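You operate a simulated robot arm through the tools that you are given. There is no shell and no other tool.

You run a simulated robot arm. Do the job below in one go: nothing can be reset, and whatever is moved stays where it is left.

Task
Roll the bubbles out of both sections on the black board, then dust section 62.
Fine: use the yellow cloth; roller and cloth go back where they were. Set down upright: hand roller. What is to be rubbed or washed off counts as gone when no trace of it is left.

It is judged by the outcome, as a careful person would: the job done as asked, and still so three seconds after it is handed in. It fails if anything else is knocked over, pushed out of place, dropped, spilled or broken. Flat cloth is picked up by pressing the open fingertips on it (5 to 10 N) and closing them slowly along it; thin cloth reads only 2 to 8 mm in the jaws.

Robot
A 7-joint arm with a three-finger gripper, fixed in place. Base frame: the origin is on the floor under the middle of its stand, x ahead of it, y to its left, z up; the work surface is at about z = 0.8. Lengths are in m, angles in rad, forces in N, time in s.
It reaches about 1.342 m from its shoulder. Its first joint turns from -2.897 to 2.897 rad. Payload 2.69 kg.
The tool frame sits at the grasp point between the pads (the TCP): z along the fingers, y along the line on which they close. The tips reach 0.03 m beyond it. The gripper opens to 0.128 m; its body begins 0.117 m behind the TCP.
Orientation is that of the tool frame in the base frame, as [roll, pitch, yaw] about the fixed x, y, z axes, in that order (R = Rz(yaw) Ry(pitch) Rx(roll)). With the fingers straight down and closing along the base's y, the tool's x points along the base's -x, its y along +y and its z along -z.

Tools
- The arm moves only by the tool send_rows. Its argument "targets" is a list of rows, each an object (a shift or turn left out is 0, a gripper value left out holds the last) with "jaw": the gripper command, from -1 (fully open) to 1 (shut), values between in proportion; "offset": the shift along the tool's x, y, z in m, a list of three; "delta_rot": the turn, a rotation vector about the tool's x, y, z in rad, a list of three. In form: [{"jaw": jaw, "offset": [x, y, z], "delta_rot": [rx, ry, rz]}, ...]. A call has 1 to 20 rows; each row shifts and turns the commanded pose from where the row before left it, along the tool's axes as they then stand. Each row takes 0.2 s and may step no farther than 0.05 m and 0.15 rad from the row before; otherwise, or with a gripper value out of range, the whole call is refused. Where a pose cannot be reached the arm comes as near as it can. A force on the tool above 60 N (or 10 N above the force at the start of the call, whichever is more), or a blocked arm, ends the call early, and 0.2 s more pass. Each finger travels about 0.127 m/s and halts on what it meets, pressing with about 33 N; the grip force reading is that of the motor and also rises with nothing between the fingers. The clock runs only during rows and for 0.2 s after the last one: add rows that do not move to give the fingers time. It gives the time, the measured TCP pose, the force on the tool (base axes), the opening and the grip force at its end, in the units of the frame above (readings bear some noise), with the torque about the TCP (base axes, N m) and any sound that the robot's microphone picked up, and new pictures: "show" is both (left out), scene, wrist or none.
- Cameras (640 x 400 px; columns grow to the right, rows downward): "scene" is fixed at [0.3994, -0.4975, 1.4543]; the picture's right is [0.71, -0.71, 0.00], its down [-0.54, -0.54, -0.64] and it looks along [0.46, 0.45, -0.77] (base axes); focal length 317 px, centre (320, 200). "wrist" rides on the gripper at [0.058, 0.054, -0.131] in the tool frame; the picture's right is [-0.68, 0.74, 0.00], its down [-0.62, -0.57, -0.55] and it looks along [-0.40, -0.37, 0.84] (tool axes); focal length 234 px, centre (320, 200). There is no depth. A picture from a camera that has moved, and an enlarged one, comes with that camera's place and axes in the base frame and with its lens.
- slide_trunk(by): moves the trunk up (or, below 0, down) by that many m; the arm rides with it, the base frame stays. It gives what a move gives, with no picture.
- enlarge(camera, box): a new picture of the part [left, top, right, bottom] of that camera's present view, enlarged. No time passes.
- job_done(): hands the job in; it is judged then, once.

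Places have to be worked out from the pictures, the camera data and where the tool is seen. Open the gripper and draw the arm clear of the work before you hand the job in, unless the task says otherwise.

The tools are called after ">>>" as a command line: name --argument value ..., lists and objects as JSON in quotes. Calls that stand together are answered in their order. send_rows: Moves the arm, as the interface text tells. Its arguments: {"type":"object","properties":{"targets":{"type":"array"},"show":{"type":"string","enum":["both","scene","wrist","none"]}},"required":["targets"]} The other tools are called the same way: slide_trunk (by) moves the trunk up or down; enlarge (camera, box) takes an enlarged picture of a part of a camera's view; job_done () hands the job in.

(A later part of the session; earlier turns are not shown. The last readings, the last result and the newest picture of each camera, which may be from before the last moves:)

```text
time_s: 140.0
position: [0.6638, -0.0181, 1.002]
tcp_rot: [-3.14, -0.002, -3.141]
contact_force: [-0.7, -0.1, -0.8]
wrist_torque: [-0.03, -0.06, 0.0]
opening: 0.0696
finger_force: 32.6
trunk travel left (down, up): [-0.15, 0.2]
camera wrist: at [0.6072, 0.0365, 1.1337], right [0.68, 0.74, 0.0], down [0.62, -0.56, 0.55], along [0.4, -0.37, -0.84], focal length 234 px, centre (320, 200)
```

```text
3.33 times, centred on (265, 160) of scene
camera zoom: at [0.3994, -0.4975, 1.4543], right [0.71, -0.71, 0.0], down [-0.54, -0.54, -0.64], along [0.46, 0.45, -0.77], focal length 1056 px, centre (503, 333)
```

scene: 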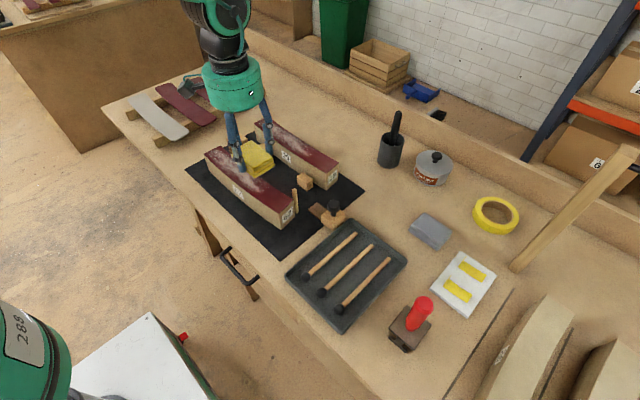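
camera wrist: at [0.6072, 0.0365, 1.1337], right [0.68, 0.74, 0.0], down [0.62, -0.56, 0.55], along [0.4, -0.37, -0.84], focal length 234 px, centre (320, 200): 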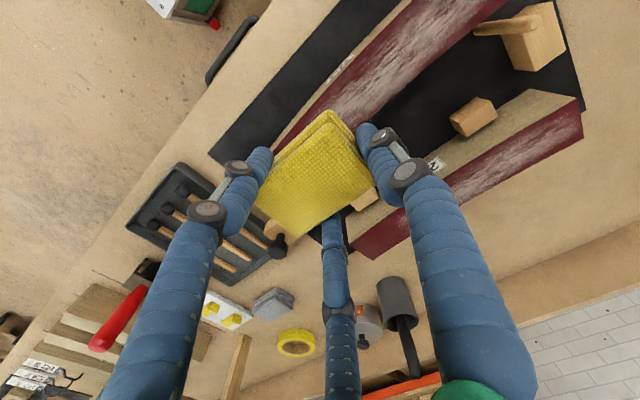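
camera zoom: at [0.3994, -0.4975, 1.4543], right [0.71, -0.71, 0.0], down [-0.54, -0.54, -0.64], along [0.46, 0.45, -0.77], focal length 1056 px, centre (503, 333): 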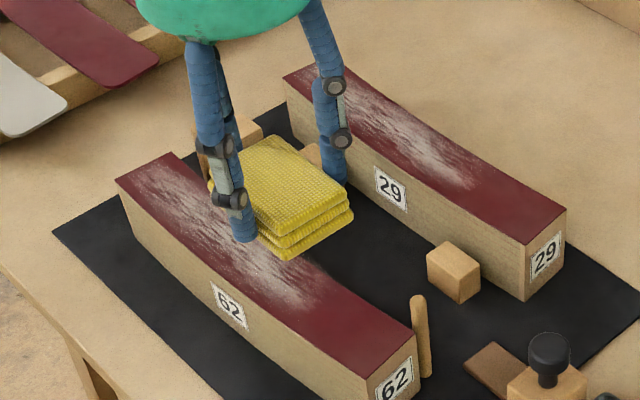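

The pad is over section 62. Position at the near edge of the dust and lower to just above the surface.

>>> send_rows --targets '[{"jaw": 0.5, "offset": [0.002, -0.007, 0.03]}, {"offset": [0, 0, 0.03]}, {"offset": [0, 0, 0.018]}, {"offset": [0, 0, 0]}]' --show "none"

>>> send_rows --targets '[{"jaw": 0.5, "offset": [0, 0, 0.005]}, {"offset": [0, 0, 0.004]}, {"offset": [0, 0, 0]}]' --show "none"

```text
time_s: 141.0
position: [0.6631, -0.0252, 0.9248]
tcp_rot: [-3.138, -0.002, 3.141]
contact_force: [1.1, -0.1, -0.8]
wrist_torque: [-0.02, 0.02, -0.03]
opening: 0.0696
finger_force: 32.9
trunk travel left (down, up): [-0.15, 0.2]
```

```text
time_s: 141.8
position: [0.6631, -0.0258, 0.9148]
tcp_rot: [-3.138, -0.002, 3.141]
contact_force: [-0.2, 0.4, -0.3]
wrist_torque: [0.01, -0.01, -0.02]
opening: 0.0696
finger_force: 33.2
trunk travel left (down, up): [-0.15, 0.2]
```

>>> send_rows --targets '[{"jaw": 0.5, "offset": [0, 0, 0.002]}, {"offset": [0, 0, 0.002]}, {"offset": [0, 0, 0]}]' --show "scene"

>>> enlarge --camera "scene" --box '[200, 120, 310, 230]'

```text
time_s: 142.6
position: [0.6622, -0.0263, 0.9126]
tcp_rot: [-3.137, -0.002, 3.142]
contact_force: [-1.3, 0.3, 6.6]
wrist_torque: [0.17, -0.02, 0.08]
opening: 0.0692
finger_force: 32.9
trunk travel left (down, up): [-0.15, 0.2]
```

scene: 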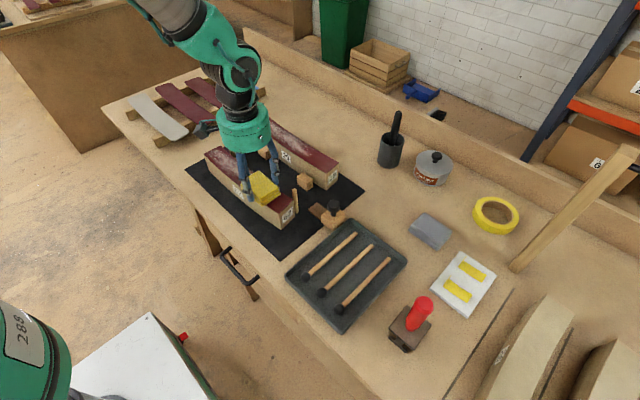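

```text
3.64 times, centred on (255, 175) of scene
camera zoom: at [0.3994, -0.4975, 1.4543], right [0.71, -0.71, 0.0], down [-0.54, -0.54, -0.64], along [0.46, 0.45, -0.77], focal length 1152 px, centre (556, 291)
```

zoom: 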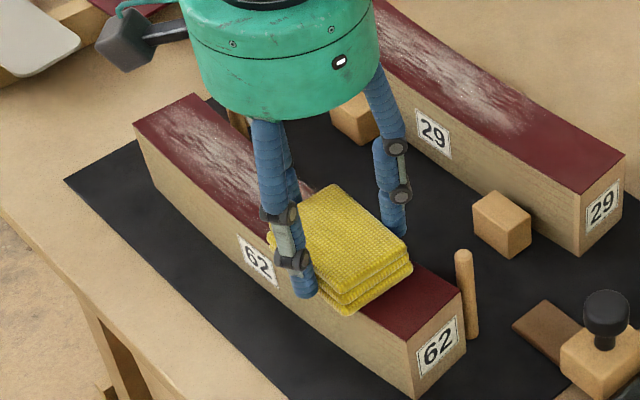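

Contact ≈7 N. Wipe along +y, following the curve; first part then check.

>>> send_rows --targets '[{"jaw": 0.5, "offset": [0.0008, 0.008, 0]}, {"offset": [0.0008, 0.012, 0]}, {"offset": [0.0008, 0.012, 0]}, {"offset": [0.0008, 0.012, 0]}, {"offset": [0.0008, 0.012, 0]}, {"offset": [0.0008, 0.012, 0]}]' --show "scene"

>>> enlarge --camera "scene" --box '[200, 120, 310, 230]'

```text
time_s: 144.0
position: [0.658, 0.0425, 0.911]
tcp_rot: [-3.141, 0.0, 3.141]
contact_force: [0.0, -6.9, 27.0]
wrist_torque: [-0.59, -0.08, -0.01]
opening: 0.0695
finger_force: 33.0
trunk travel left (down, up): [-0.15, 0.2]
```

scene: 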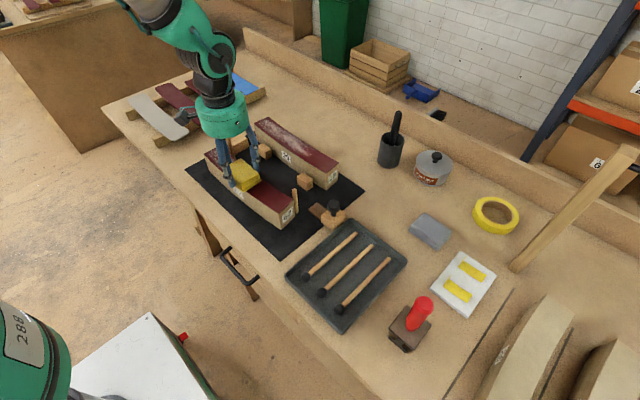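

```text
3.64 times, centred on (255, 175) of scene
camera zoom: at [0.3994, -0.4975, 1.4543], right [0.71, -0.71, 0.0], down [-0.54, -0.54, -0.64], along [0.46, 0.45, -0.77], focal length 1152 px, centre (556, 291)
```

zoom: 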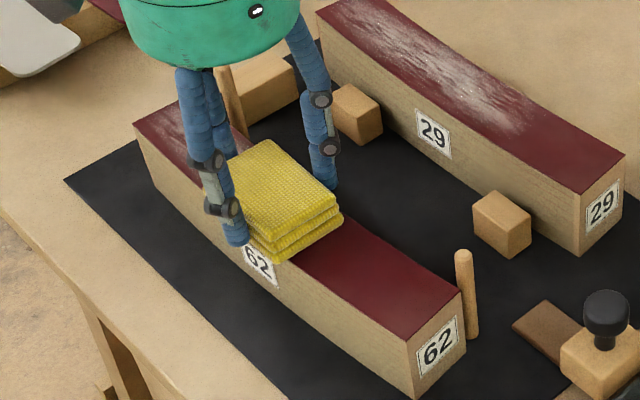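

The wiped stretch is clean. Ease the pressure by 1 mm and continue to the far end.

>>> send_rows --targets '[{"jaw": 0.5, "offset": [0.0003, 0.01, -0.001]}, {"offset": [0.0002, 0.012, 0]}, {"offset": [0, 0.012, 0]}, {"offset": [-0.0002, 0.012, 0]}, {"offset": [-0.0003, 0.012, 0]}, {"offset": [-0.0004, 0.012, 0]}]' --show "scene"

>>> enlarge --camera "scene" --box '[190, 110, 310, 230]'

```text
time_s: 145.4
position: [0.6599, 0.1105, 0.9123]
tcp_rot: [-3.14, -0.002, 3.141]
contact_force: [0.0, -9.5, 29.1]
wrist_torque: [-0.95, 0.03, 0.11]
opening: 0.0696
finger_force: 32.8
trunk travel left (down, up): [-0.15, 0.2]
```

scene: 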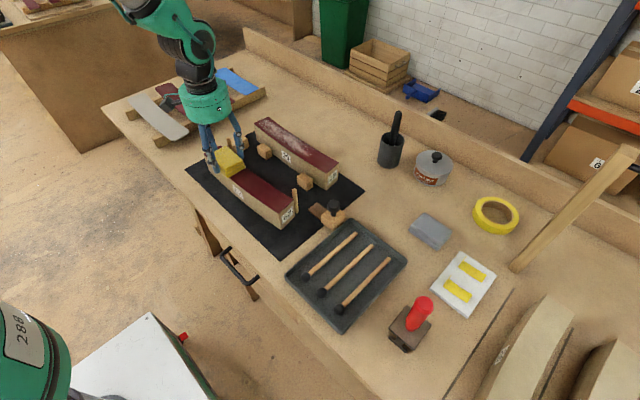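

```text
3.33 times, centred on (250, 170) of scene
camera zoom: at [0.3994, -0.4975, 1.4543], right [0.71, -0.71, 0.0], down [-0.54, -0.54, -0.64], along [0.46, 0.45, -0.77], focal length 1056 px, centre (553, 300)
```

zoom: 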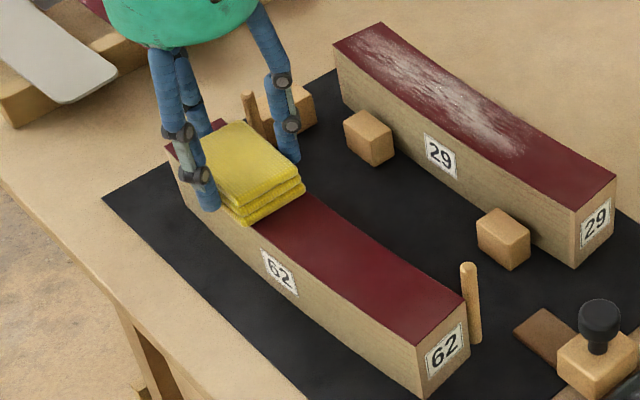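

Clean behind again; pressure a bit high (29 N), ease 1.5 mm and finish to the far end.

>>> send_rows --targets '[{"jaw": 0.5, "offset": [-0.0002, 0.008, -0.0015]}, {"offset": [-0.0003, 0.012, 0]}, {"offset": [-0.0003, 0.012, 0]}, {"offset": [-0.0004, 0.012, 0]}, {"offset": [0, 0.006, 0]}, {"offset": [0, 0, 0]}]' --show "both"

>>> enlarge --camera "scene" --box '[190, 110, 310, 230]'

```text
time_s: 146.8
position: [0.6591, 0.1615, 0.9124]
tcp_rot: [-3.138, -0.003, 3.14]
contact_force: [-0.2, 0.0, -0.2]
wrist_torque: [-0.02, 0.01, 0.0]
opening: 0.0694
finger_force: 32.3
trunk travel left (down, up): [-0.15, 0.2]
camera wrist: at [0.602, 0.2159, 1.0451], right [0.68, 0.74, 0.0], down [0.62, -0.56, 0.55], along [0.4, -0.37, -0.84], focal length 234 px, centre (320, 200)
```

scene: 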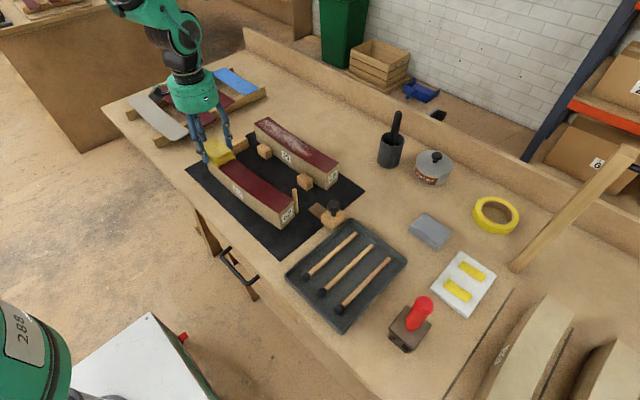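
wrist: 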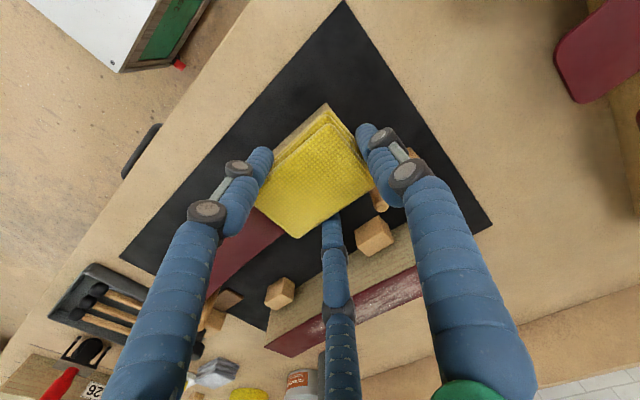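

```text
3.33 times, centred on (250, 170) of scene
camera zoom: at [0.3994, -0.4975, 1.4543], right [0.71, -0.71, 0.0], down [-0.54, -0.54, -0.64], along [0.46, 0.45, -0.77], focal length 1056 px, centre (553, 300)
```

zoom: 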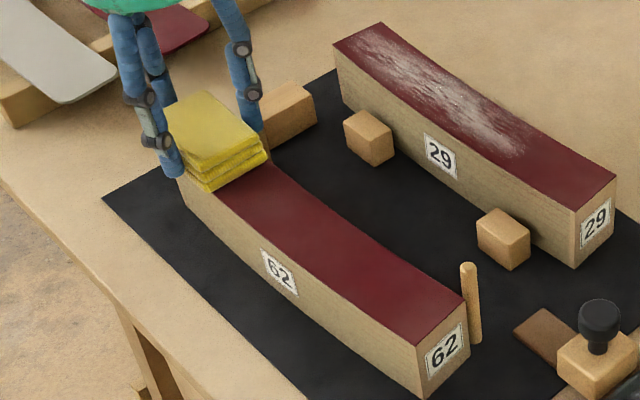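

Contact was lost at the very end. Lower again in 1 mm steps to regain light pressure.

>>> send_rows --targets '[{"jaw": 0.5, "offset": [0, 0, 0.001]}, {"offset": [0, 0, 0]}]' --show "none"

>>> send_rows --targets '[{"jaw": 0.5, "offset": [0, 0, 0.001]}, {"offset": [0, 0, 0]}]' --show "none"

```text
time_s: 147.4
position: [0.6593, 0.1615, 0.9127]
tcp_rot: [-3.139, 0.0, -3.141]
contact_force: [-0.5, 0.1, 0.2]
wrist_torque: [0.01, -0.01, 0.0]
opening: 0.0694
finger_force: 33.3
trunk travel left (down, up): [-0.15, 0.2]
```

```text
time_s: 148.0
position: [0.66, 0.1606, 0.9118]
tcp_rot: [-3.138, -0.002, 3.14]
contact_force: [0.0, 0.6, 7.5]
wrist_torque: [-0.15, 0.15, -0.02]
opening: 0.0692
finger_force: 33.5
trunk travel left (down, up): [-0.15, 0.2]
```

Contact ≈7.5 N. Scrub back and forth over the far end with small x offsets.

>>> send_rows --targets '[{"jaw": 0.5, "offset": [-0.0015, -0.01, 0]}, {"offset": [-0.0015, -0.012, 0]}, {"offset": [0, -0.012, 0]}, {"offset": [0, -0.012, 0]}, {"offset": [0, -0.012, 0]}, {"offset": [0.002, 0, 0]}, {"offset": [0.002, 0.012, 0]}, {"offset": [0.002, 0.012, 0]}, {"offset": [0, 0.012, 0]}, {"offset": [0, 0.012, 0]}, {"offset": [0, 0.012, 0]}, {"offset": [-0.003, 0, 0]}]' --show "scene"

>>> enlarge --camera "scene" --box '[190, 110, 310, 230]'

```text
time_s: 150.6
position: [0.6598, 0.1633, 0.9114]
tcp_rot: [-3.139, -0.002, 3.141]
contact_force: [-0.6, 0.4, 1.5]
wrist_torque: [-0.01, 0.04, 0.0]
opening: 0.0693
finger_force: 33.5
trunk travel left (down, up): [-0.15, 0.2]
```

scene: 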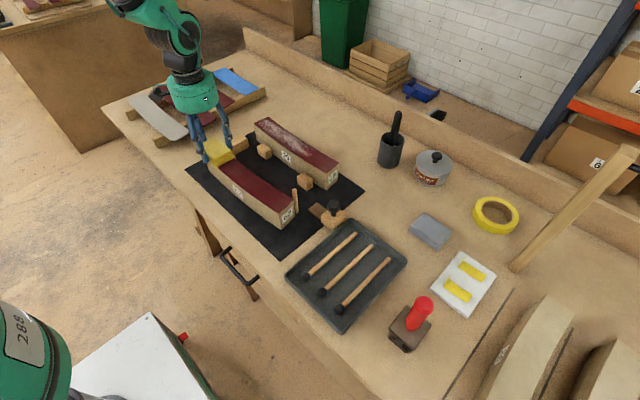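

```text
3.33 times, centred on (250, 170) of scene
camera zoom: at [0.3994, -0.4975, 1.4543], right [0.71, -0.71, 0.0], down [-0.54, -0.54, -0.64], along [0.46, 0.45, -0.77], focal length 1056 px, centre (553, 300)
```

zoom: 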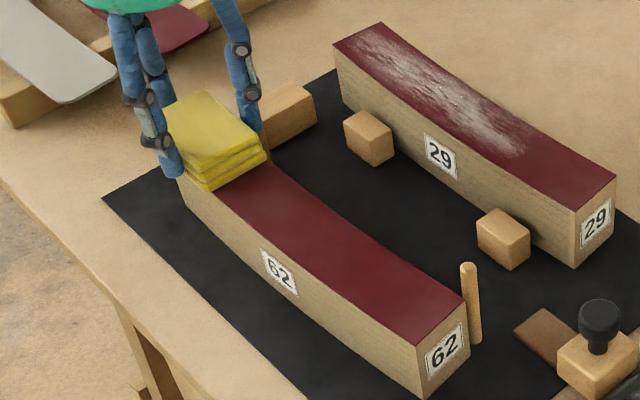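

Lift the cloth and move it aside to inspect the whole top of section 62.

>>> send_rows --targets '[{"jaw": 0.5, "offset": [0, 0, -0.03]}, {"offset": [0, 0, -0.045]}, {"offset": [0, 0, -0.045]}, {"offset": [0, 0.04, 0]}, {"offset": [0, 0.04, 0]}, {"offset": [0, 0.04, 0]}, {"offset": [0, 0, 0]}]' --show "both"

>>> enlarge --camera "scene" --box '[195, 140, 265, 205]'

>>> enlarge --camera "scene" --box '[230, 165, 305, 232]'

```text
time_s: 152.2
position: [0.6627, 0.285, 1.0333]
tcp_rot: [-3.138, -0.002, -3.141]
contact_force: [-0.6, 0.5, -1.4]
wrist_torque: [-0.12, -0.02, 0.01]
opening: 0.0692
finger_force: 32.9
trunk travel left (down, up): [-0.15, 0.2]
camera wrist: at [0.6036, 0.3397, 1.1656], right [0.68, 0.74, 0.0], down [0.62, -0.56, 0.55], along [0.4, -0.37, -0.84], focal length 234 px, centre (320, 200)
```

scene: 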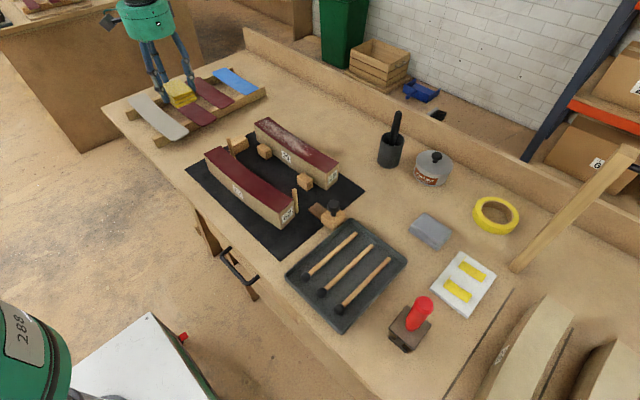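
wrist: 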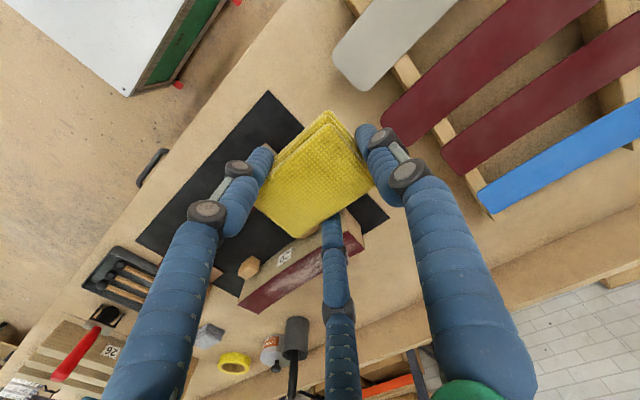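

```text
6.15 times, centred on (230, 172) of scene
camera zoom: at [0.3994, -0.4975, 1.4543], right [0.71, -0.71, 0.0], down [-0.54, -0.54, -0.64], along [0.46, 0.45, -0.77], focal length 1949 px, centre (874, 369)
```

zoom: 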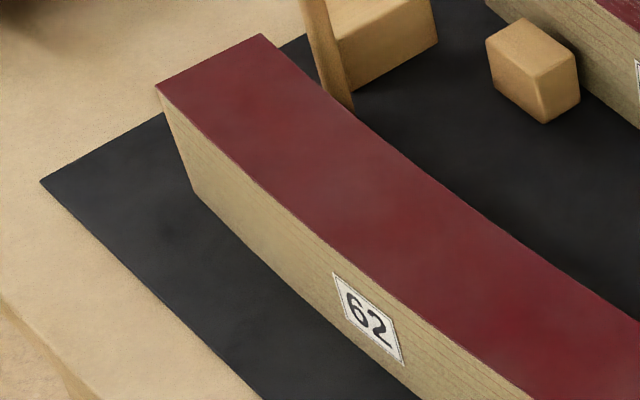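

```text
5.97 times, centred on (268, 198) of scene
camera zoom: at [0.3994, -0.4975, 1.4543], right [0.71, -0.71, 0.0], down [-0.54, -0.54, -0.64], along [0.46, 0.45, -0.77], focal length 1891 px, centre (633, 209)
```

zoom: 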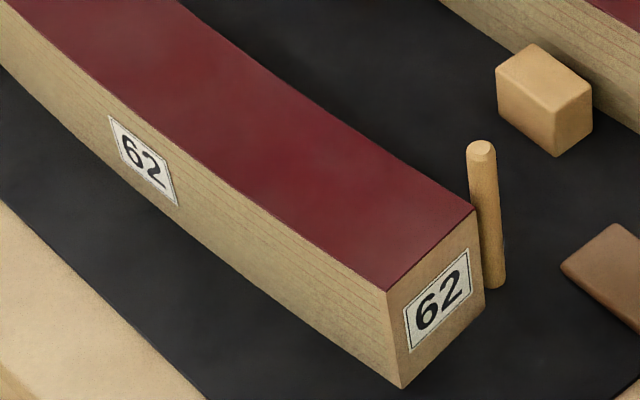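

Looks clean. Zoom further to check for any faint trace, also along the edges.

>>> enlarge --camera "scene" --box '[203, 143, 233, 168]'

>>> enlarge --camera "scene" --box '[220, 155, 255, 190]'

>>> enlarge --camera "scene" --box '[240, 175, 275, 210]'

>>> enlarge --camera "scene" --box '[265, 190, 300, 220]'

```text
16.00 times, centred on (218, 156) of scene
camera zoom: at [0.3994, -0.4975, 1.4543], right [0.71, -0.71, 0.0], down [-0.54, -0.54, -0.64], along [0.46, 0.45, -0.77], focal length 5067 px, centre (1952, 912)
```

zoom: 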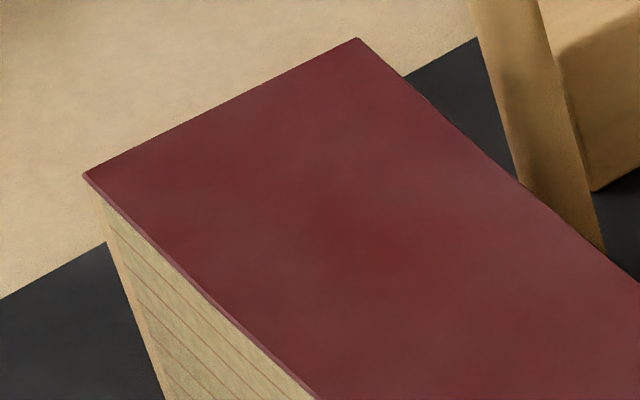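

```text
11.43 times, centred on (238, 172) of scene
camera zoom: at [0.3994, -0.4975, 1.4543], right [0.71, -0.71, 0.0], down [-0.54, -0.54, -0.64], along [0.46, 0.45, -0.77], focal length 3619 px, centre (1263, 514)
```

zoom: 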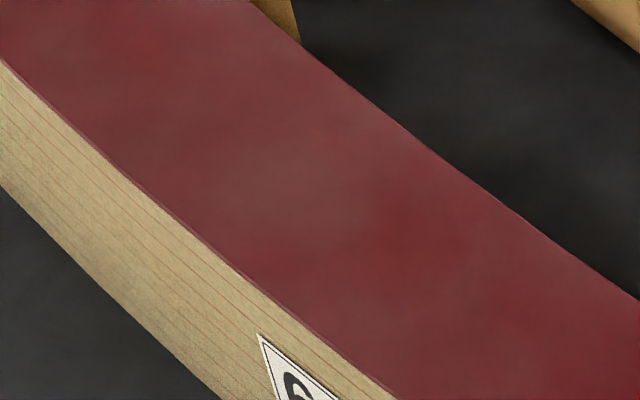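

```text
11.43 times, centred on (258, 192) of scene
camera zoom: at [0.3994, -0.4975, 1.4543], right [0.71, -0.71, 0.0], down [-0.54, -0.54, -0.64], along [0.46, 0.45, -0.77], focal length 3619 px, centre (1034, 286)
```

zoom: 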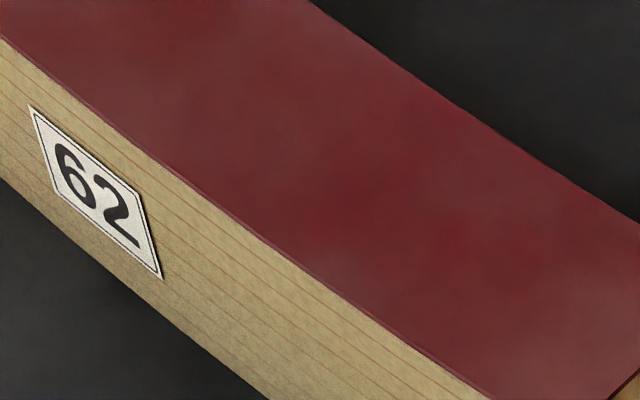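

```text
13.33 times, centred on (282, 205) of scene
camera zoom: at [0.3994, -0.4975, 1.4543], right [0.71, -0.71, 0.0], down [-0.54, -0.54, -0.64], along [0.46, 0.45, -0.77], focal length 4222 px, centre (820, 133)
```

zoom: 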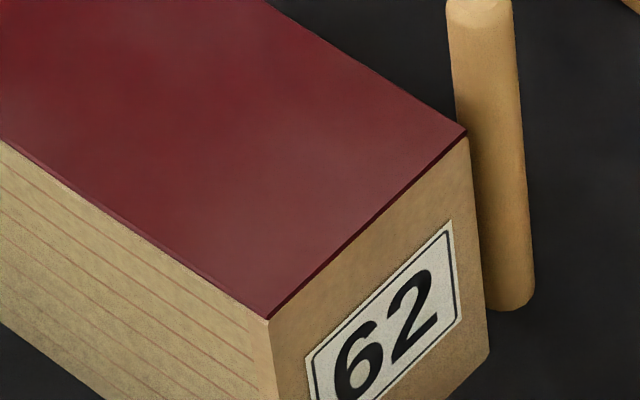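

No dust texture remains. For certainty I'll make one more light pass back along the section, slightly offset to cover both edges.

>>> send_rows --targets '[{"jaw": 0.5, "offset": [0, -0.04, 0]}, {"offset": [0, -0.04, 0]}, {"offset": [0, -0.043, 0]}, {"offset": [0, 0, 0.045]}, {"offset": [0, 0, 0.045]}, {"offset": [0, 0, 0.022]}, {"offset": [0, 0, 0]}]' --show "none"

>>> send_rows --targets '[{"jaw": 0.5, "offset": [0, 0, 0.005]}, {"offset": [0, 0, 0.003]}, {"offset": [0, 0, 0]}]' --show "none"

```text
time_s: 153.8
position: [0.6601, 0.1624, 0.9186]
tcp_rot: [-3.138, -0.002, 3.141]
contact_force: [-0.4, -0.1, -0.7]
wrist_torque: [0.01, -0.01, 0.01]
opening: 0.0693
finger_force: 32.5
trunk travel left (down, up): [-0.15, 0.2]
```

```text
time_s: 154.6
position: [0.6594, 0.1611, 0.9114]
tcp_rot: [-3.138, -0.002, 3.14]
contact_force: [-0.8, 2.4, 6.9]
wrist_torque: [-0.08, 0.13, -0.11]
opening: 0.0695
finger_force: 32.9
trunk travel left (down, up): [-0.15, 0.2]
```

Wipe back toward the near end with slight +x bias.

>>> send_rows --targets '[{"jaw": 0.5, "offset": [-0.002, -0.006, 0]}, {"offset": [-0.002, -0.012, 0]}, {"offset": [0.0004, -0.012, 0]}, {"offset": [0.0004, -0.012, 0]}, {"offset": [0.0004, -0.012, 0]}, {"offset": [0.0003, -0.012, 0]}, {"offset": [0.0003, -0.012, 0]}, {"offset": [0, -0.012, -0.0004]}, {"offset": [0, -0.012, 0]}]' --show "none"

>>> send_rows --targets '[{"jaw": 0.5, "offset": [0, -0.012, 0]}, {"offset": [-0.0005, -0.012, 0]}, {"offset": [-0.0008, -0.012, 0]}, {"offset": [-0.0008, -0.012, 0]}, {"offset": [-0.001, -0.012, 0]}, {"offset": [-0.001, -0.012, 0]}, {"offset": [-0.001, -0.012, 0]}]' --show "none"

```text
time_s: 156.6
position: [0.6613, 0.0577, 0.9122]
tcp_rot: [-3.138, -0.001, 3.141]
contact_force: [-0.1, -0.4, 0.3]
wrist_torque: [0.0, 0.0, -0.01]
opening: 0.0694
finger_force: 32.8
trunk travel left (down, up): [-0.15, 0.2]
```

```text
time_s: 158.2
position: [0.6661, -0.0255, 0.9131]
tcp_rot: [-3.137, -0.004, 3.141]
contact_force: [0.3, 0.3, -0.5]
wrist_torque: [-0.01, -0.02, -0.01]
opening: 0.0692
finger_force: 32.5
trunk travel left (down, up): [-0.15, 0.2]
```

Contact faded midway, so I do another pass from the near end with contact re-established.

>>> send_rows --targets '[{"jaw": 0.5, "offset": [0.004, 0, 0.0015]}, {"offset": [0, 0, 0]}]' --show "none"

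>>> send_rows --targets '[{"jaw": 0.5, "offset": [0, 0, 0.001]}, {"offset": [0, 0, 0]}]' --show "none"

```text
time_s: 158.8
position: [0.6627, -0.0253, 0.912]
tcp_rot: [-3.14, -0.002, 3.141]
contact_force: [0.8, 1.1, 4.1]
wrist_torque: [-0.02, -0.04, 0.01]
opening: 0.0693
finger_force: 33.4
trunk travel left (down, up): [-0.15, 0.2]
```

```text
time_s: 159.4
position: [0.6616, -0.0259, 0.9108]
tcp_rot: [-3.138, 0.0, -3.14]
contact_force: [-0.2, 2.0, 21.5]
wrist_torque: [-0.23, 0.17, 0.02]
opening: 0.0694
finger_force: 32.9
trunk travel left (down, up): [-0.15, 0.2]
```

Good pressure. Wipe forward once more with a slight −x bias.

>>> send_rows --targets '[{"jaw": 0.5, "offset": [0.001, 0.01, -0.0005]}, {"offset": [0.001, 0.012, 0]}, {"offset": [0.001, 0.012, 0]}, {"offset": [0.001, 0.012, -0.0003]}, {"offset": [0.001, 0.012, 0]}, {"offset": [0.001, 0.012, 0]}, {"offset": [0.0005, 0.012, 0]}]' --show "none"

>>> send_rows --targets '[{"jaw": 0.5, "offset": [0, 0.012, 0]}, {"offset": [0, 0.012, 0]}, {"offset": [-0.0003, 0.012, 0]}, {"offset": [-0.0004, 0.012, 0]}, {"offset": [-0.0005, 0.012, 0]}, {"offset": [-0.0005, 0.012, 0]}, {"offset": [-0.0005, 0.012, 0]}]' --show "scene"

```text
time_s: 161.0
position: [0.6541, 0.0541, 0.9093]
tcp_rot: [-3.14, -0.003, 3.141]
contact_force: [1.9, -15.2, 28.2]
wrist_torque: [-0.48, -0.08, 0.04]
opening: 0.0698
finger_force: 28.4
trunk travel left (down, up): [-0.15, 0.2]
```

```text
time_s: 162.6
position: [0.6569, 0.1391, 0.9091]
tcp_rot: [-3.137, -0.002, 3.14]
contact_force: [-0.1, 0.5, -0.9]
wrist_torque: [0.0, 0.0, 0.02]
opening: 0.0694
finger_force: 27.7
trunk travel left (down, up): [-0.15, 0.2]
```

scene: 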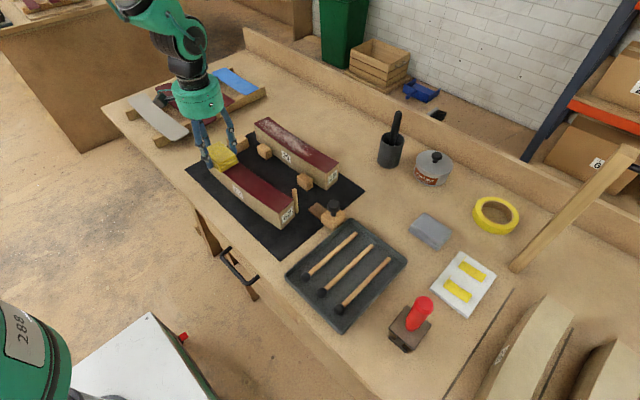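

Done; lift and inspect both the section and the pad in the hand.

>>> send_rows --targets '[{"jaw": 0.5, "offset": [0, 0, -0.03]}, {"offset": [0, 0, -0.045]}, {"offset": [0, 0, -0.045]}, {"offset": [-0.03, -0.03, 0]}, {"offset": [-0.03, -0.03, 0]}, {"offset": [-0.03, -0.03, 0]}, {"offset": [-0.03, -0.03, 0]}, {"offset": [0, 0, 0]}]' --show "both"

>>> enlarge --camera "scene" --box '[195, 140, 305, 235]'

>>> enlarge --camera "scene" --box '[240, 70, 360, 190]'

```text
time_s: 164.4
position: [0.7764, 0.0201, 1.0293]
tcp_rot: [-3.138, -0.005, 3.14]
contact_force: [-0.3, -1.3, -1.0]
wrist_torque: [0.03, 0.06, -0.03]
opening: 0.0694
finger_force: 27.6
trunk travel left (down, up): [-0.15, 0.2]
camera wrist: at [0.7192, 0.0747, 1.1627], right [0.68, 0.74, 0.0], down [0.62, -0.56, 0.55], along [0.4, -0.37, -0.84], focal length 234 px, centre (320, 200)
```

scene: 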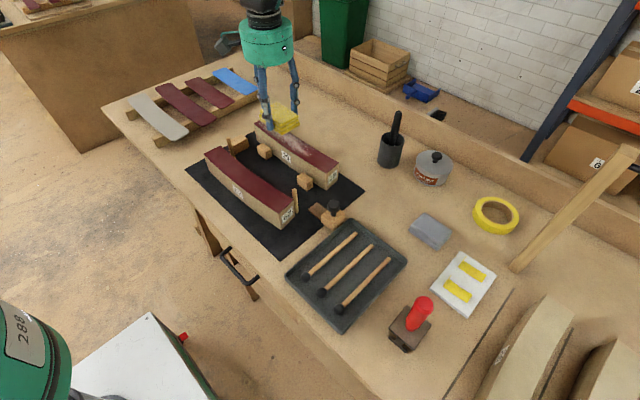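
wrist: 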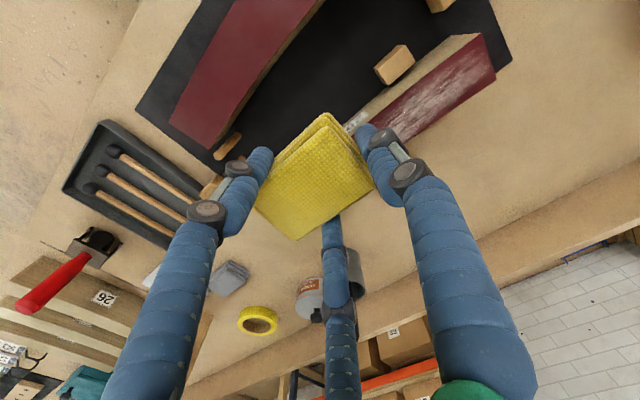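

```text
4.21 times, centred on (250, 188) of scene
camera zoom: at [0.3994, -0.4975, 1.4543], right [0.71, -0.71, 0.0], down [-0.54, -0.54, -0.64], along [0.46, 0.45, -0.77], focal length 1333 px, centre (615, 253)
```

zoom: 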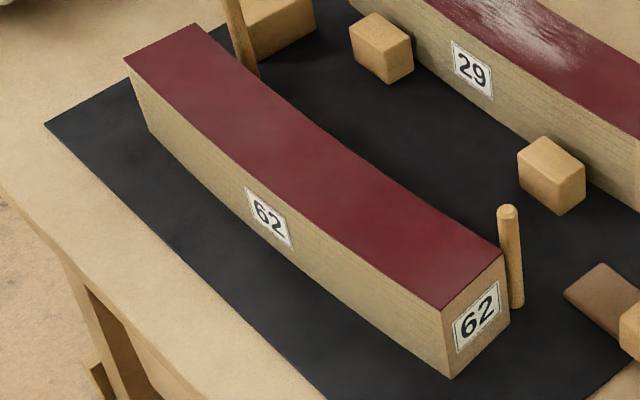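

```text
3.33 times, centred on (300, 130) of scene
camera zoom: at [0.3994, -0.4975, 1.4543], right [0.71, -0.71, 0.0], down [-0.54, -0.54, -0.64], along [0.46, 0.45, -0.77], focal length 1056 px, centre (387, 433)
```

zoom: 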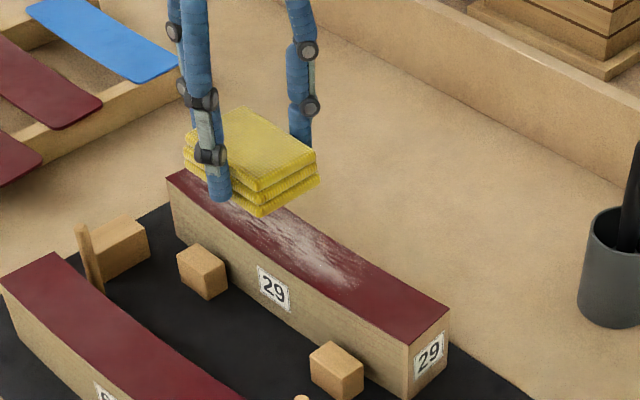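

Section 62 is clean and in place. Carry the cloth back above its home spot.

>>> send_rows --targets '[{"jaw": 0.5, "offset": [-0.0104, -0.0285, 0]}, {"offset": [-0.0104, -0.0285, 0]}, {"offset": [-0.0104, -0.0285, 0]}, {"offset": [-0.0104, -0.0285, 0]}, {"offset": [-0.0104, -0.0285, 0]}, {"offset": [-0.0104, -0.0285, 0]}, {"offset": [-0.0104, -0.0285, 0]}, {"offset": [-0.0104, -0.0285, 0]}, {"offset": [-0.0104, -0.0285, 0]}, {"offset": [-0.0104, -0.0285, 0]}, {"offset": [0, 0, 0.04]}, {"offset": [0, 0, 0.045]}, {"offset": [0, 0, 0.045]}, {"offset": [0, 0, 0.03]}, {"offset": [0, 0, 0]}, {"offset": [0, 0, 0]}]' --show "both"

>>> enlarge --camera "scene" --box '[350, 170, 460, 260]'

```text
time_s: 167.8
position: [0.8816, -0.2652, 0.8683]
tcp_rot: [-3.136, -0.003, -3.141]
contact_force: [-0.5, -0.1, -0.6]
wrist_torque: [0.0, 0.0, 0.02]
opening: 0.0695
finger_force: 27.6
trunk travel left (down, up): [-0.15, 0.2]
camera wrist: at [0.8241, -0.2113, 1.0011], right [0.68, 0.74, 0.0], down [0.62, -0.56, 0.55], along [0.4, -0.37, -0.84], focal length 234 px, centre (320, 200)
```

scene: 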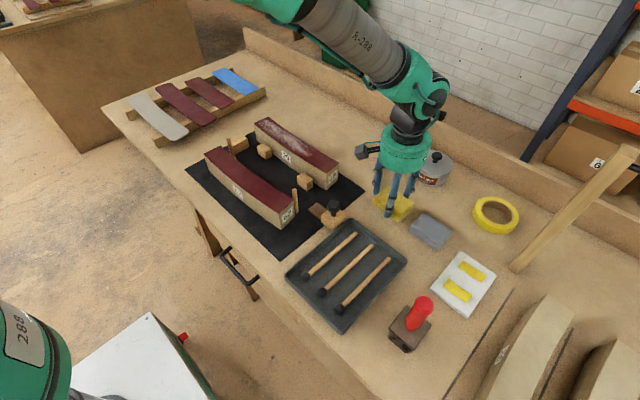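
wrist: 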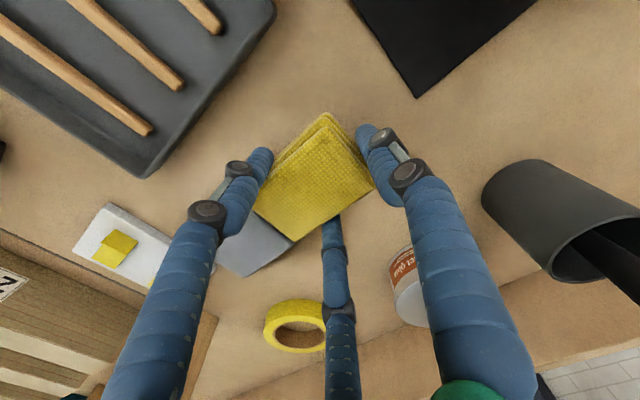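

```text
4.44 times, centred on (405, 215) of scene
camera zoom: at [0.3994, -0.4975, 1.4543], right [0.71, -0.71, 0.0], down [-0.54, -0.54, -0.64], along [0.46, 0.45, -0.77], focal length 1408 px, centre (-58, 133)
```

zoom: 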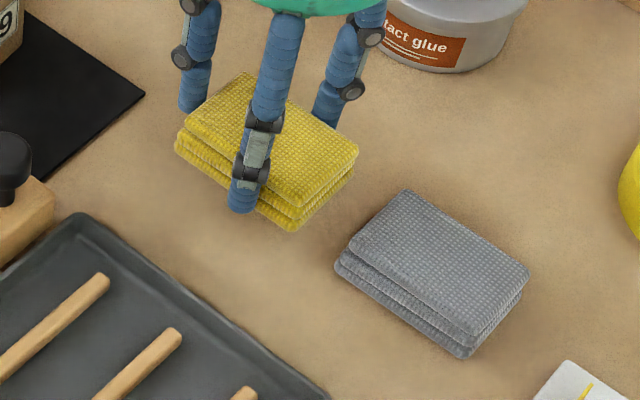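

Lower the pad onto the table, feeling for contact.

>>> send_rows --targets '[{"jaw": 0.5, "offset": [0, 0, 0.015]}, {"offset": [0, 0, 0.008]}, {"offset": [0, 0, 0.003]}, {"offset": [0, 0, 0]}]' --show "none"

>>> send_rows --targets '[{"jaw": 0.5, "offset": [0, 0, 0.0015]}, {"offset": [0, 0, 0]}]' --show "none"

>>> send_rows --targets '[{"jaw": 0.5, "offset": [0, 0, 0.0015]}, {"offset": [0, 0, 0]}]' --show "both"

>>> enlarge --camera "scene" --box '[350, 170, 460, 260]'

```text
time_s: 168.8
position: [0.882, -0.2653, 0.844]
tcp_rot: [-3.14, -0.002, 3.141]
contact_force: [0.3, 0.4, -0.2]
wrist_torque: [0.0, 0.01, -0.01]
opening: 0.0692
finger_force: 27.7
trunk travel left (down, up): [-0.15, 0.2]
```

```text
time_s: 169.4
position: [0.8814, -0.2655, 0.8423]
tcp_rot: [-3.14, -0.004, 3.141]
contact_force: [0.1, -0.3, 0.2]
wrist_torque: [-0.01, 0.02, -0.03]
opening: 0.0696
finger_force: 28.5
trunk travel left (down, up): [-0.15, 0.2]
```

```text
time_s: 170.0
position: [0.8835, -0.2653, 0.8408]
tcp_rot: [-3.137, -0.003, 3.14]
contact_force: [0.0, 0.3, -0.1]
wrist_torque: [-0.03, -0.03, 0.02]
opening: 0.0693
finger_force: 28.5
trunk travel left (down, up): [-0.15, 0.2]
camera wrist: at [0.8249, -0.2109, 0.9736], right [0.68, 0.74, 0.0], down [0.62, -0.56, 0.55], along [0.4, -0.37, -0.84], focal length 234 px, centre (320, 200)
```

scene: 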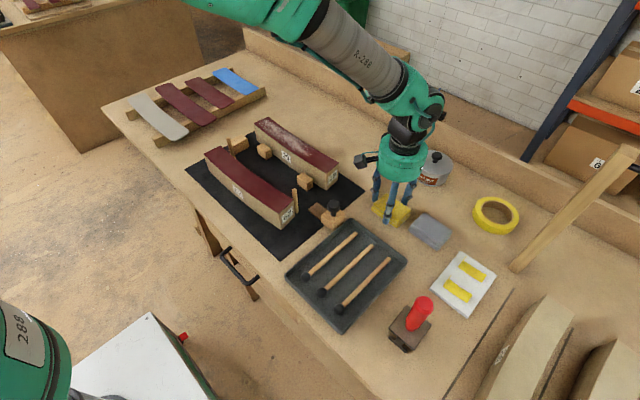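
wrist: 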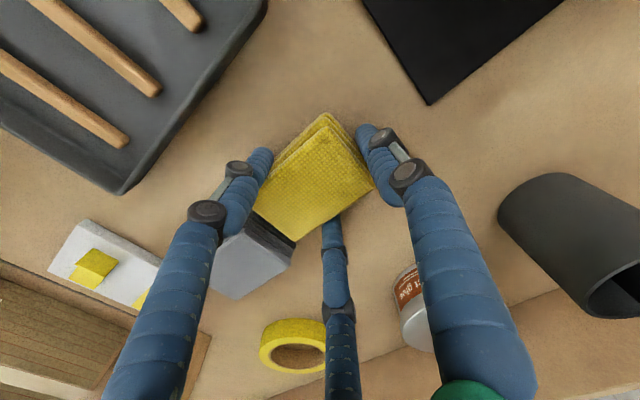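

```text
4.44 times, centred on (405, 215) of scene
camera zoom: at [0.3994, -0.4975, 1.4543], right [0.71, -0.71, 0.0], down [-0.54, -0.54, -0.64], along [0.46, 0.45, -0.77], focal length 1408 px, centre (-58, 133)
```

zoom: 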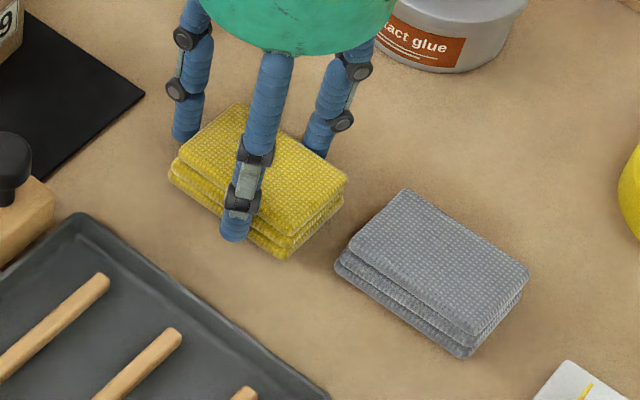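

Compared to the original picture the pad is ≈5 mm to the right (image), so shift (−4, +4) mm and continue lowering.

>>> send_rows --targets '[{"jaw": 0.5, "offset": [0.004, 0.004, 0]}, {"offset": [0, 0, 0.0012]}, {"offset": [0, 0, 0]}]' --show "none"

>>> send_rows --targets '[{"jaw": 0.5, "offset": [0, 0, 0.0012]}, {"offset": [0, 0, 0]}]' --show "none"

```text
time_s: 170.8
position: [0.878, -0.2621, 0.8402]
tcp_rot: [-3.137, -0.002, 3.14]
contact_force: [-0.4, 0.2, -1.2]
wrist_torque: [-0.01, -0.02, 0.02]
opening: 0.0695
finger_force: 28.7
trunk travel left (down, up): [-0.15, 0.2]
```

```text
time_s: 171.4
position: [0.8788, -0.261, 0.8398]
tcp_rot: [-3.137, -0.005, -3.141]
contact_force: [0.4, 0.4, -0.6]
wrist_torque: [0.0, -0.01, 0.01]
opening: 0.0694
finger_force: 28.3
trunk travel left (down, up): [-0.15, 0.2]
```

>>> send_rows --targets '[{"jaw": 0.5, "offset": [0, 0, 0.0015]}, {"offset": [0, 0, 0]}]' --show "none"

>>> send_rows --targets '[{"jaw": 0.5, "offset": [0, 0, 0.001]}, {"offset": [0, 0, 0]}]' --show "scene"

>>> enlarge --camera "scene" --box '[350, 170, 460, 260]'

```text
time_s: 172.0
position: [0.8768, -0.2622, 0.8381]
tcp_rot: [-3.139, -0.003, -3.14]
contact_force: [0.4, 1.4, 2.6]
wrist_torque: [0.06, -0.05, 0.02]
opening: 0.0693
finger_force: 27.9
trunk travel left (down, up): [-0.15, 0.2]
```

```text
time_s: 172.6
position: [0.8774, -0.2613, 0.8377]
tcp_rot: [-3.141, -0.003, -3.141]
contact_force: [-3.5, -0.2, 11.7]
wrist_torque: [-0.14, 0.12, -0.03]
opening: 0.0693
finger_force: 28.1
trunk travel left (down, up): [-0.15, 0.2]
```

scene: 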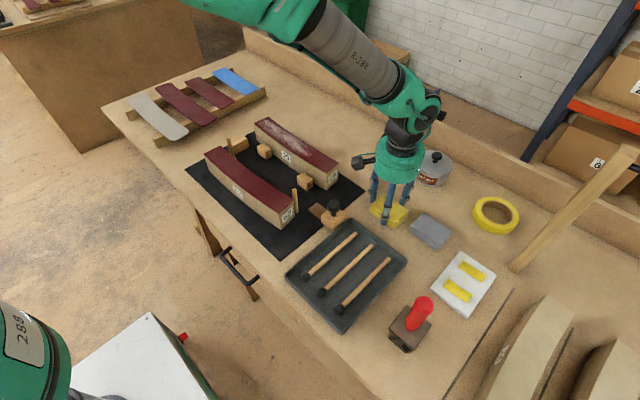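

```text
4.44 times, centred on (405, 215) of scene
camera zoom: at [0.3994, -0.4975, 1.4543], right [0.71, -0.71, 0.0], down [-0.54, -0.54, -0.64], along [0.46, 0.45, -0.77], focal length 1408 px, centre (-58, 133)
```

zoom: 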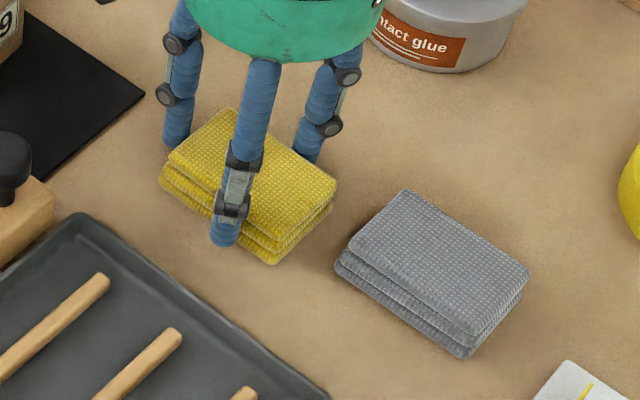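

On the table, within ~3 mm of its original spot. Fine-tune +2 mm in x and y with light contact, then release.

>>> send_rows --targets '[{"jaw": 0.5, "offset": [0, 0, -0.001]}, {"offset": [-0.0022, 0.002, 0]}, {"offset": [0, 0, 0]}, {"jaw": -0.05}, {"jaw": -0.15}, {"jaw": -0.3}, {"jaw": -0.5}, {"jaw": -0.7}, {"jaw": -0.7}]' --show "scene"

>>> send_rows --targets '[{"jaw": -0.7, "offset": [0, 0, -0.02]}, {"offset": [0, 0, -0.04]}, {"offset": [0, 0, -0.045]}, {"offset": [0, 0, -0.045]}, {"offset": [0, 0, -0.045]}, {"offset": [0, 0, 0]}]' --show "both"

>>> enlarge --camera "scene" --box '[350, 170, 460, 260]'

```text
time_s: 174.6
position: [0.8793, -0.2606, 0.8366]
tcp_rot: [-3.139, 0.0, 3.14]
contact_force: [-0.5, -0.3, 0.8]
wrist_torque: [0.01, 0.03, -0.02]
opening: 0.1088
finger_force: 0.1
trunk travel left (down, up): [-0.15, 0.2]
```

scene: 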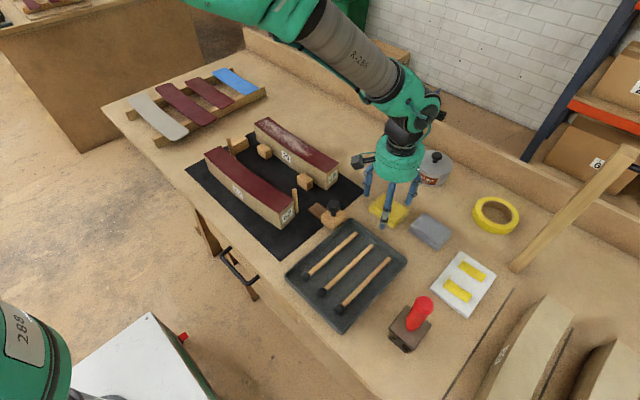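

```text
time_s: 176.0
position: [0.8789, -0.2581, 1.0321]
tcp_rot: [-3.136, -0.003, -3.141]
contact_force: [0.5, 0.3, 0.2]
wrist_torque: [-0.03, -0.05, -0.02]
opening: 0.1085
finger_force: 0.0
trunk travel left (down, up): [-0.15, 0.2]
camera wrist: at [0.8225, -0.2038, 1.1646], right [0.68, 0.74, 0.0], down [0.62, -0.56, 0.55], along [0.4, -0.37, -0.84], focal length 234 px, centre (320, 200)
```

scene: 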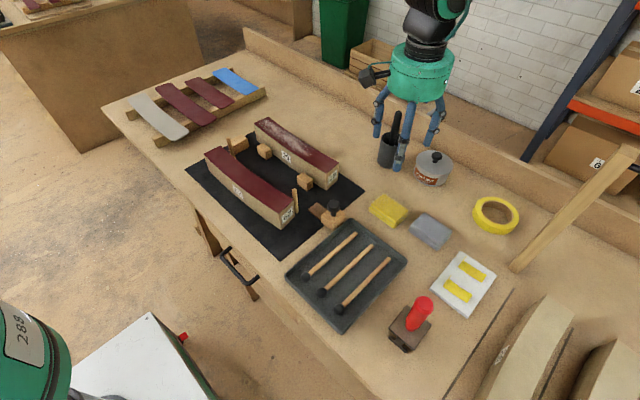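
wrist: 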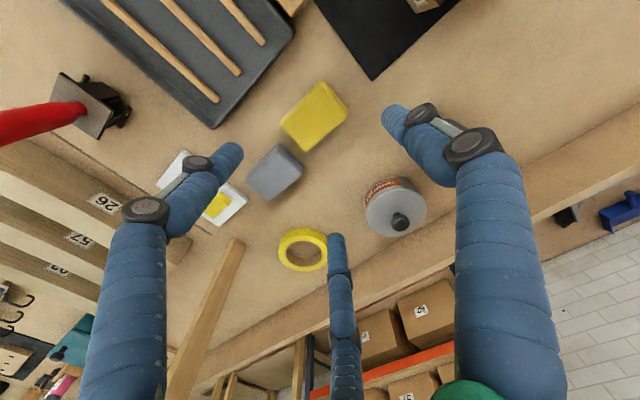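

```text
4.44 times, centred on (405, 215) of scene
camera zoom: at [0.3994, -0.4975, 1.4543], right [0.71, -0.71, 0.0], down [-0.54, -0.54, -0.64], along [0.46, 0.45, -0.77], focal length 1408 px, centre (-58, 133)
```

zoom: 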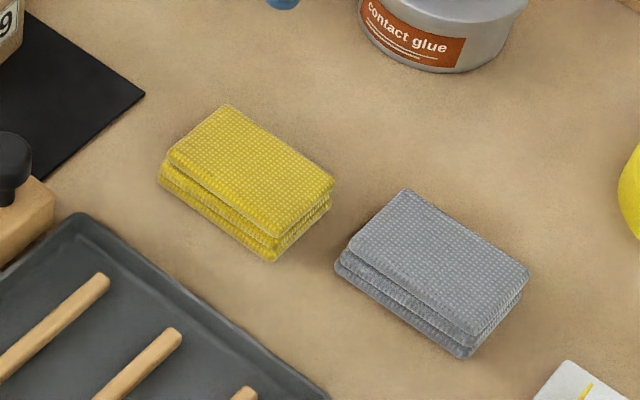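

Cloth is back exactly in place. Open fully, draw the arm clear and up, then do a final check of everything.

>>> send_rows --targets '[{"jaw": -1, "offset": [0.02, 0, -0.04]}, {"offset": [0.03, 0, -0.035]}, {"offset": [0.03, 0, -0.035]}, {"offset": [0.03, 0.01, -0.03]}, {"offset": [0.03, 0.01, -0.02]}, {"offset": [0.03, 0.01, 0]}, {"offset": [0, 0, 0]}, {"offset": [0, 0, 0]}]' --show "both"

>>> enlarge --camera "scene" --box '[375, 285, 455, 365]'

>>> enlarge --camera "scene" --box '[180, 100, 380, 260]'

>>> enlarge --camera "scene" --box '[280, 180, 540, 360]'

```text
time_s: 177.8
position: [0.7107, -0.2301, 1.1909]
tcp_rot: [-3.138, -0.003, -3.141]
contact_force: [-0.7, -0.6, -0.6]
wrist_torque: [0.01, 0.03, 0.02]
opening: 0.128
finger_force: 0.0
trunk travel left (down, up): [-0.15, 0.2]
camera wrist: at [0.6525, -0.1759, 1.3227], right [0.68, 0.74, 0.0], down [0.62, -0.56, 0.55], along [0.4, -0.37, -0.84], focal length 234 px, centre (320, 200)
```

scene: 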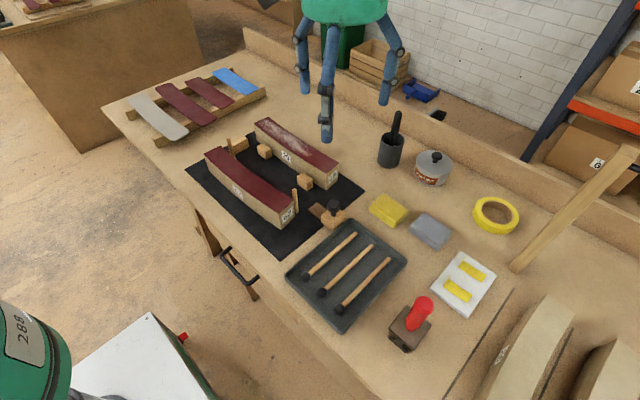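
wrist: 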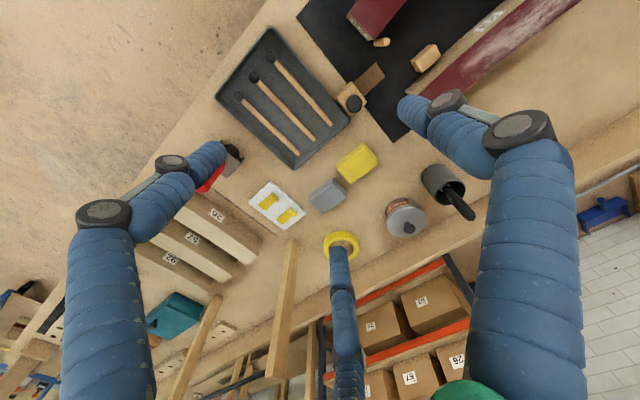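

```text
5.00 times, centred on (415, 325) of scene
camera zoom: at [0.3994, -0.4975, 1.4543], right [0.71, -0.71, 0.0], down [-0.54, -0.54, -0.64], along [0.46, 0.45, -0.77], focal length 1584 px, centre (-155, -425)
```

zoom: 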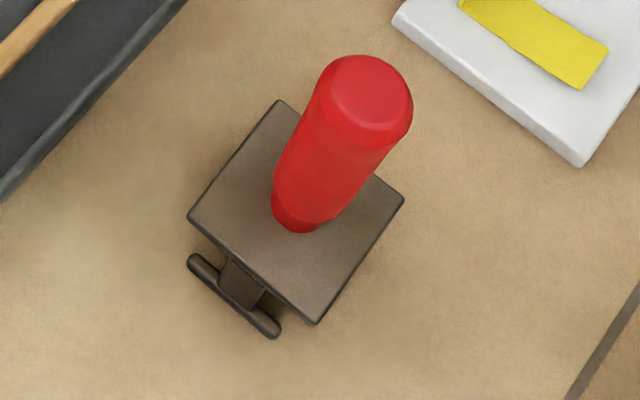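

```text
2.50 times, centred on (280, 180) of scene
camera zoom: at [0.3994, -0.4975, 1.4543], right [0.71, -0.71, 0.0], down [-0.54, -0.54, -0.64], along [0.46, 0.45, -0.77], focal length 792 px, centre (420, 250)
```

zoom: 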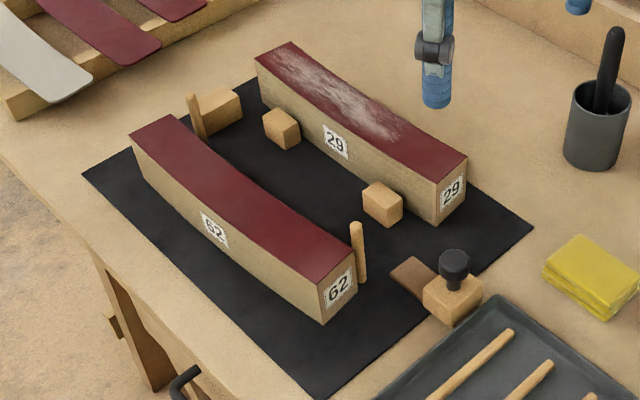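

```text
2.22 times, centred on (410, 270) of scene
camera zoom: at [0.3994, -0.4975, 1.4543], right [0.71, -0.71, 0.0], down [-0.54, -0.54, -0.64], along [0.46, 0.45, -0.77], focal length 704 px, centre (120, 44)
```

zoom: 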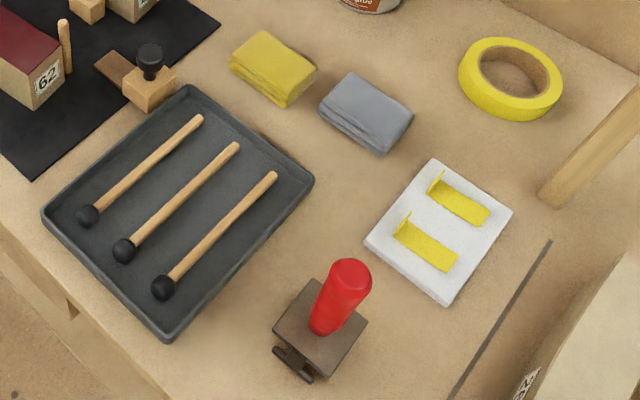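

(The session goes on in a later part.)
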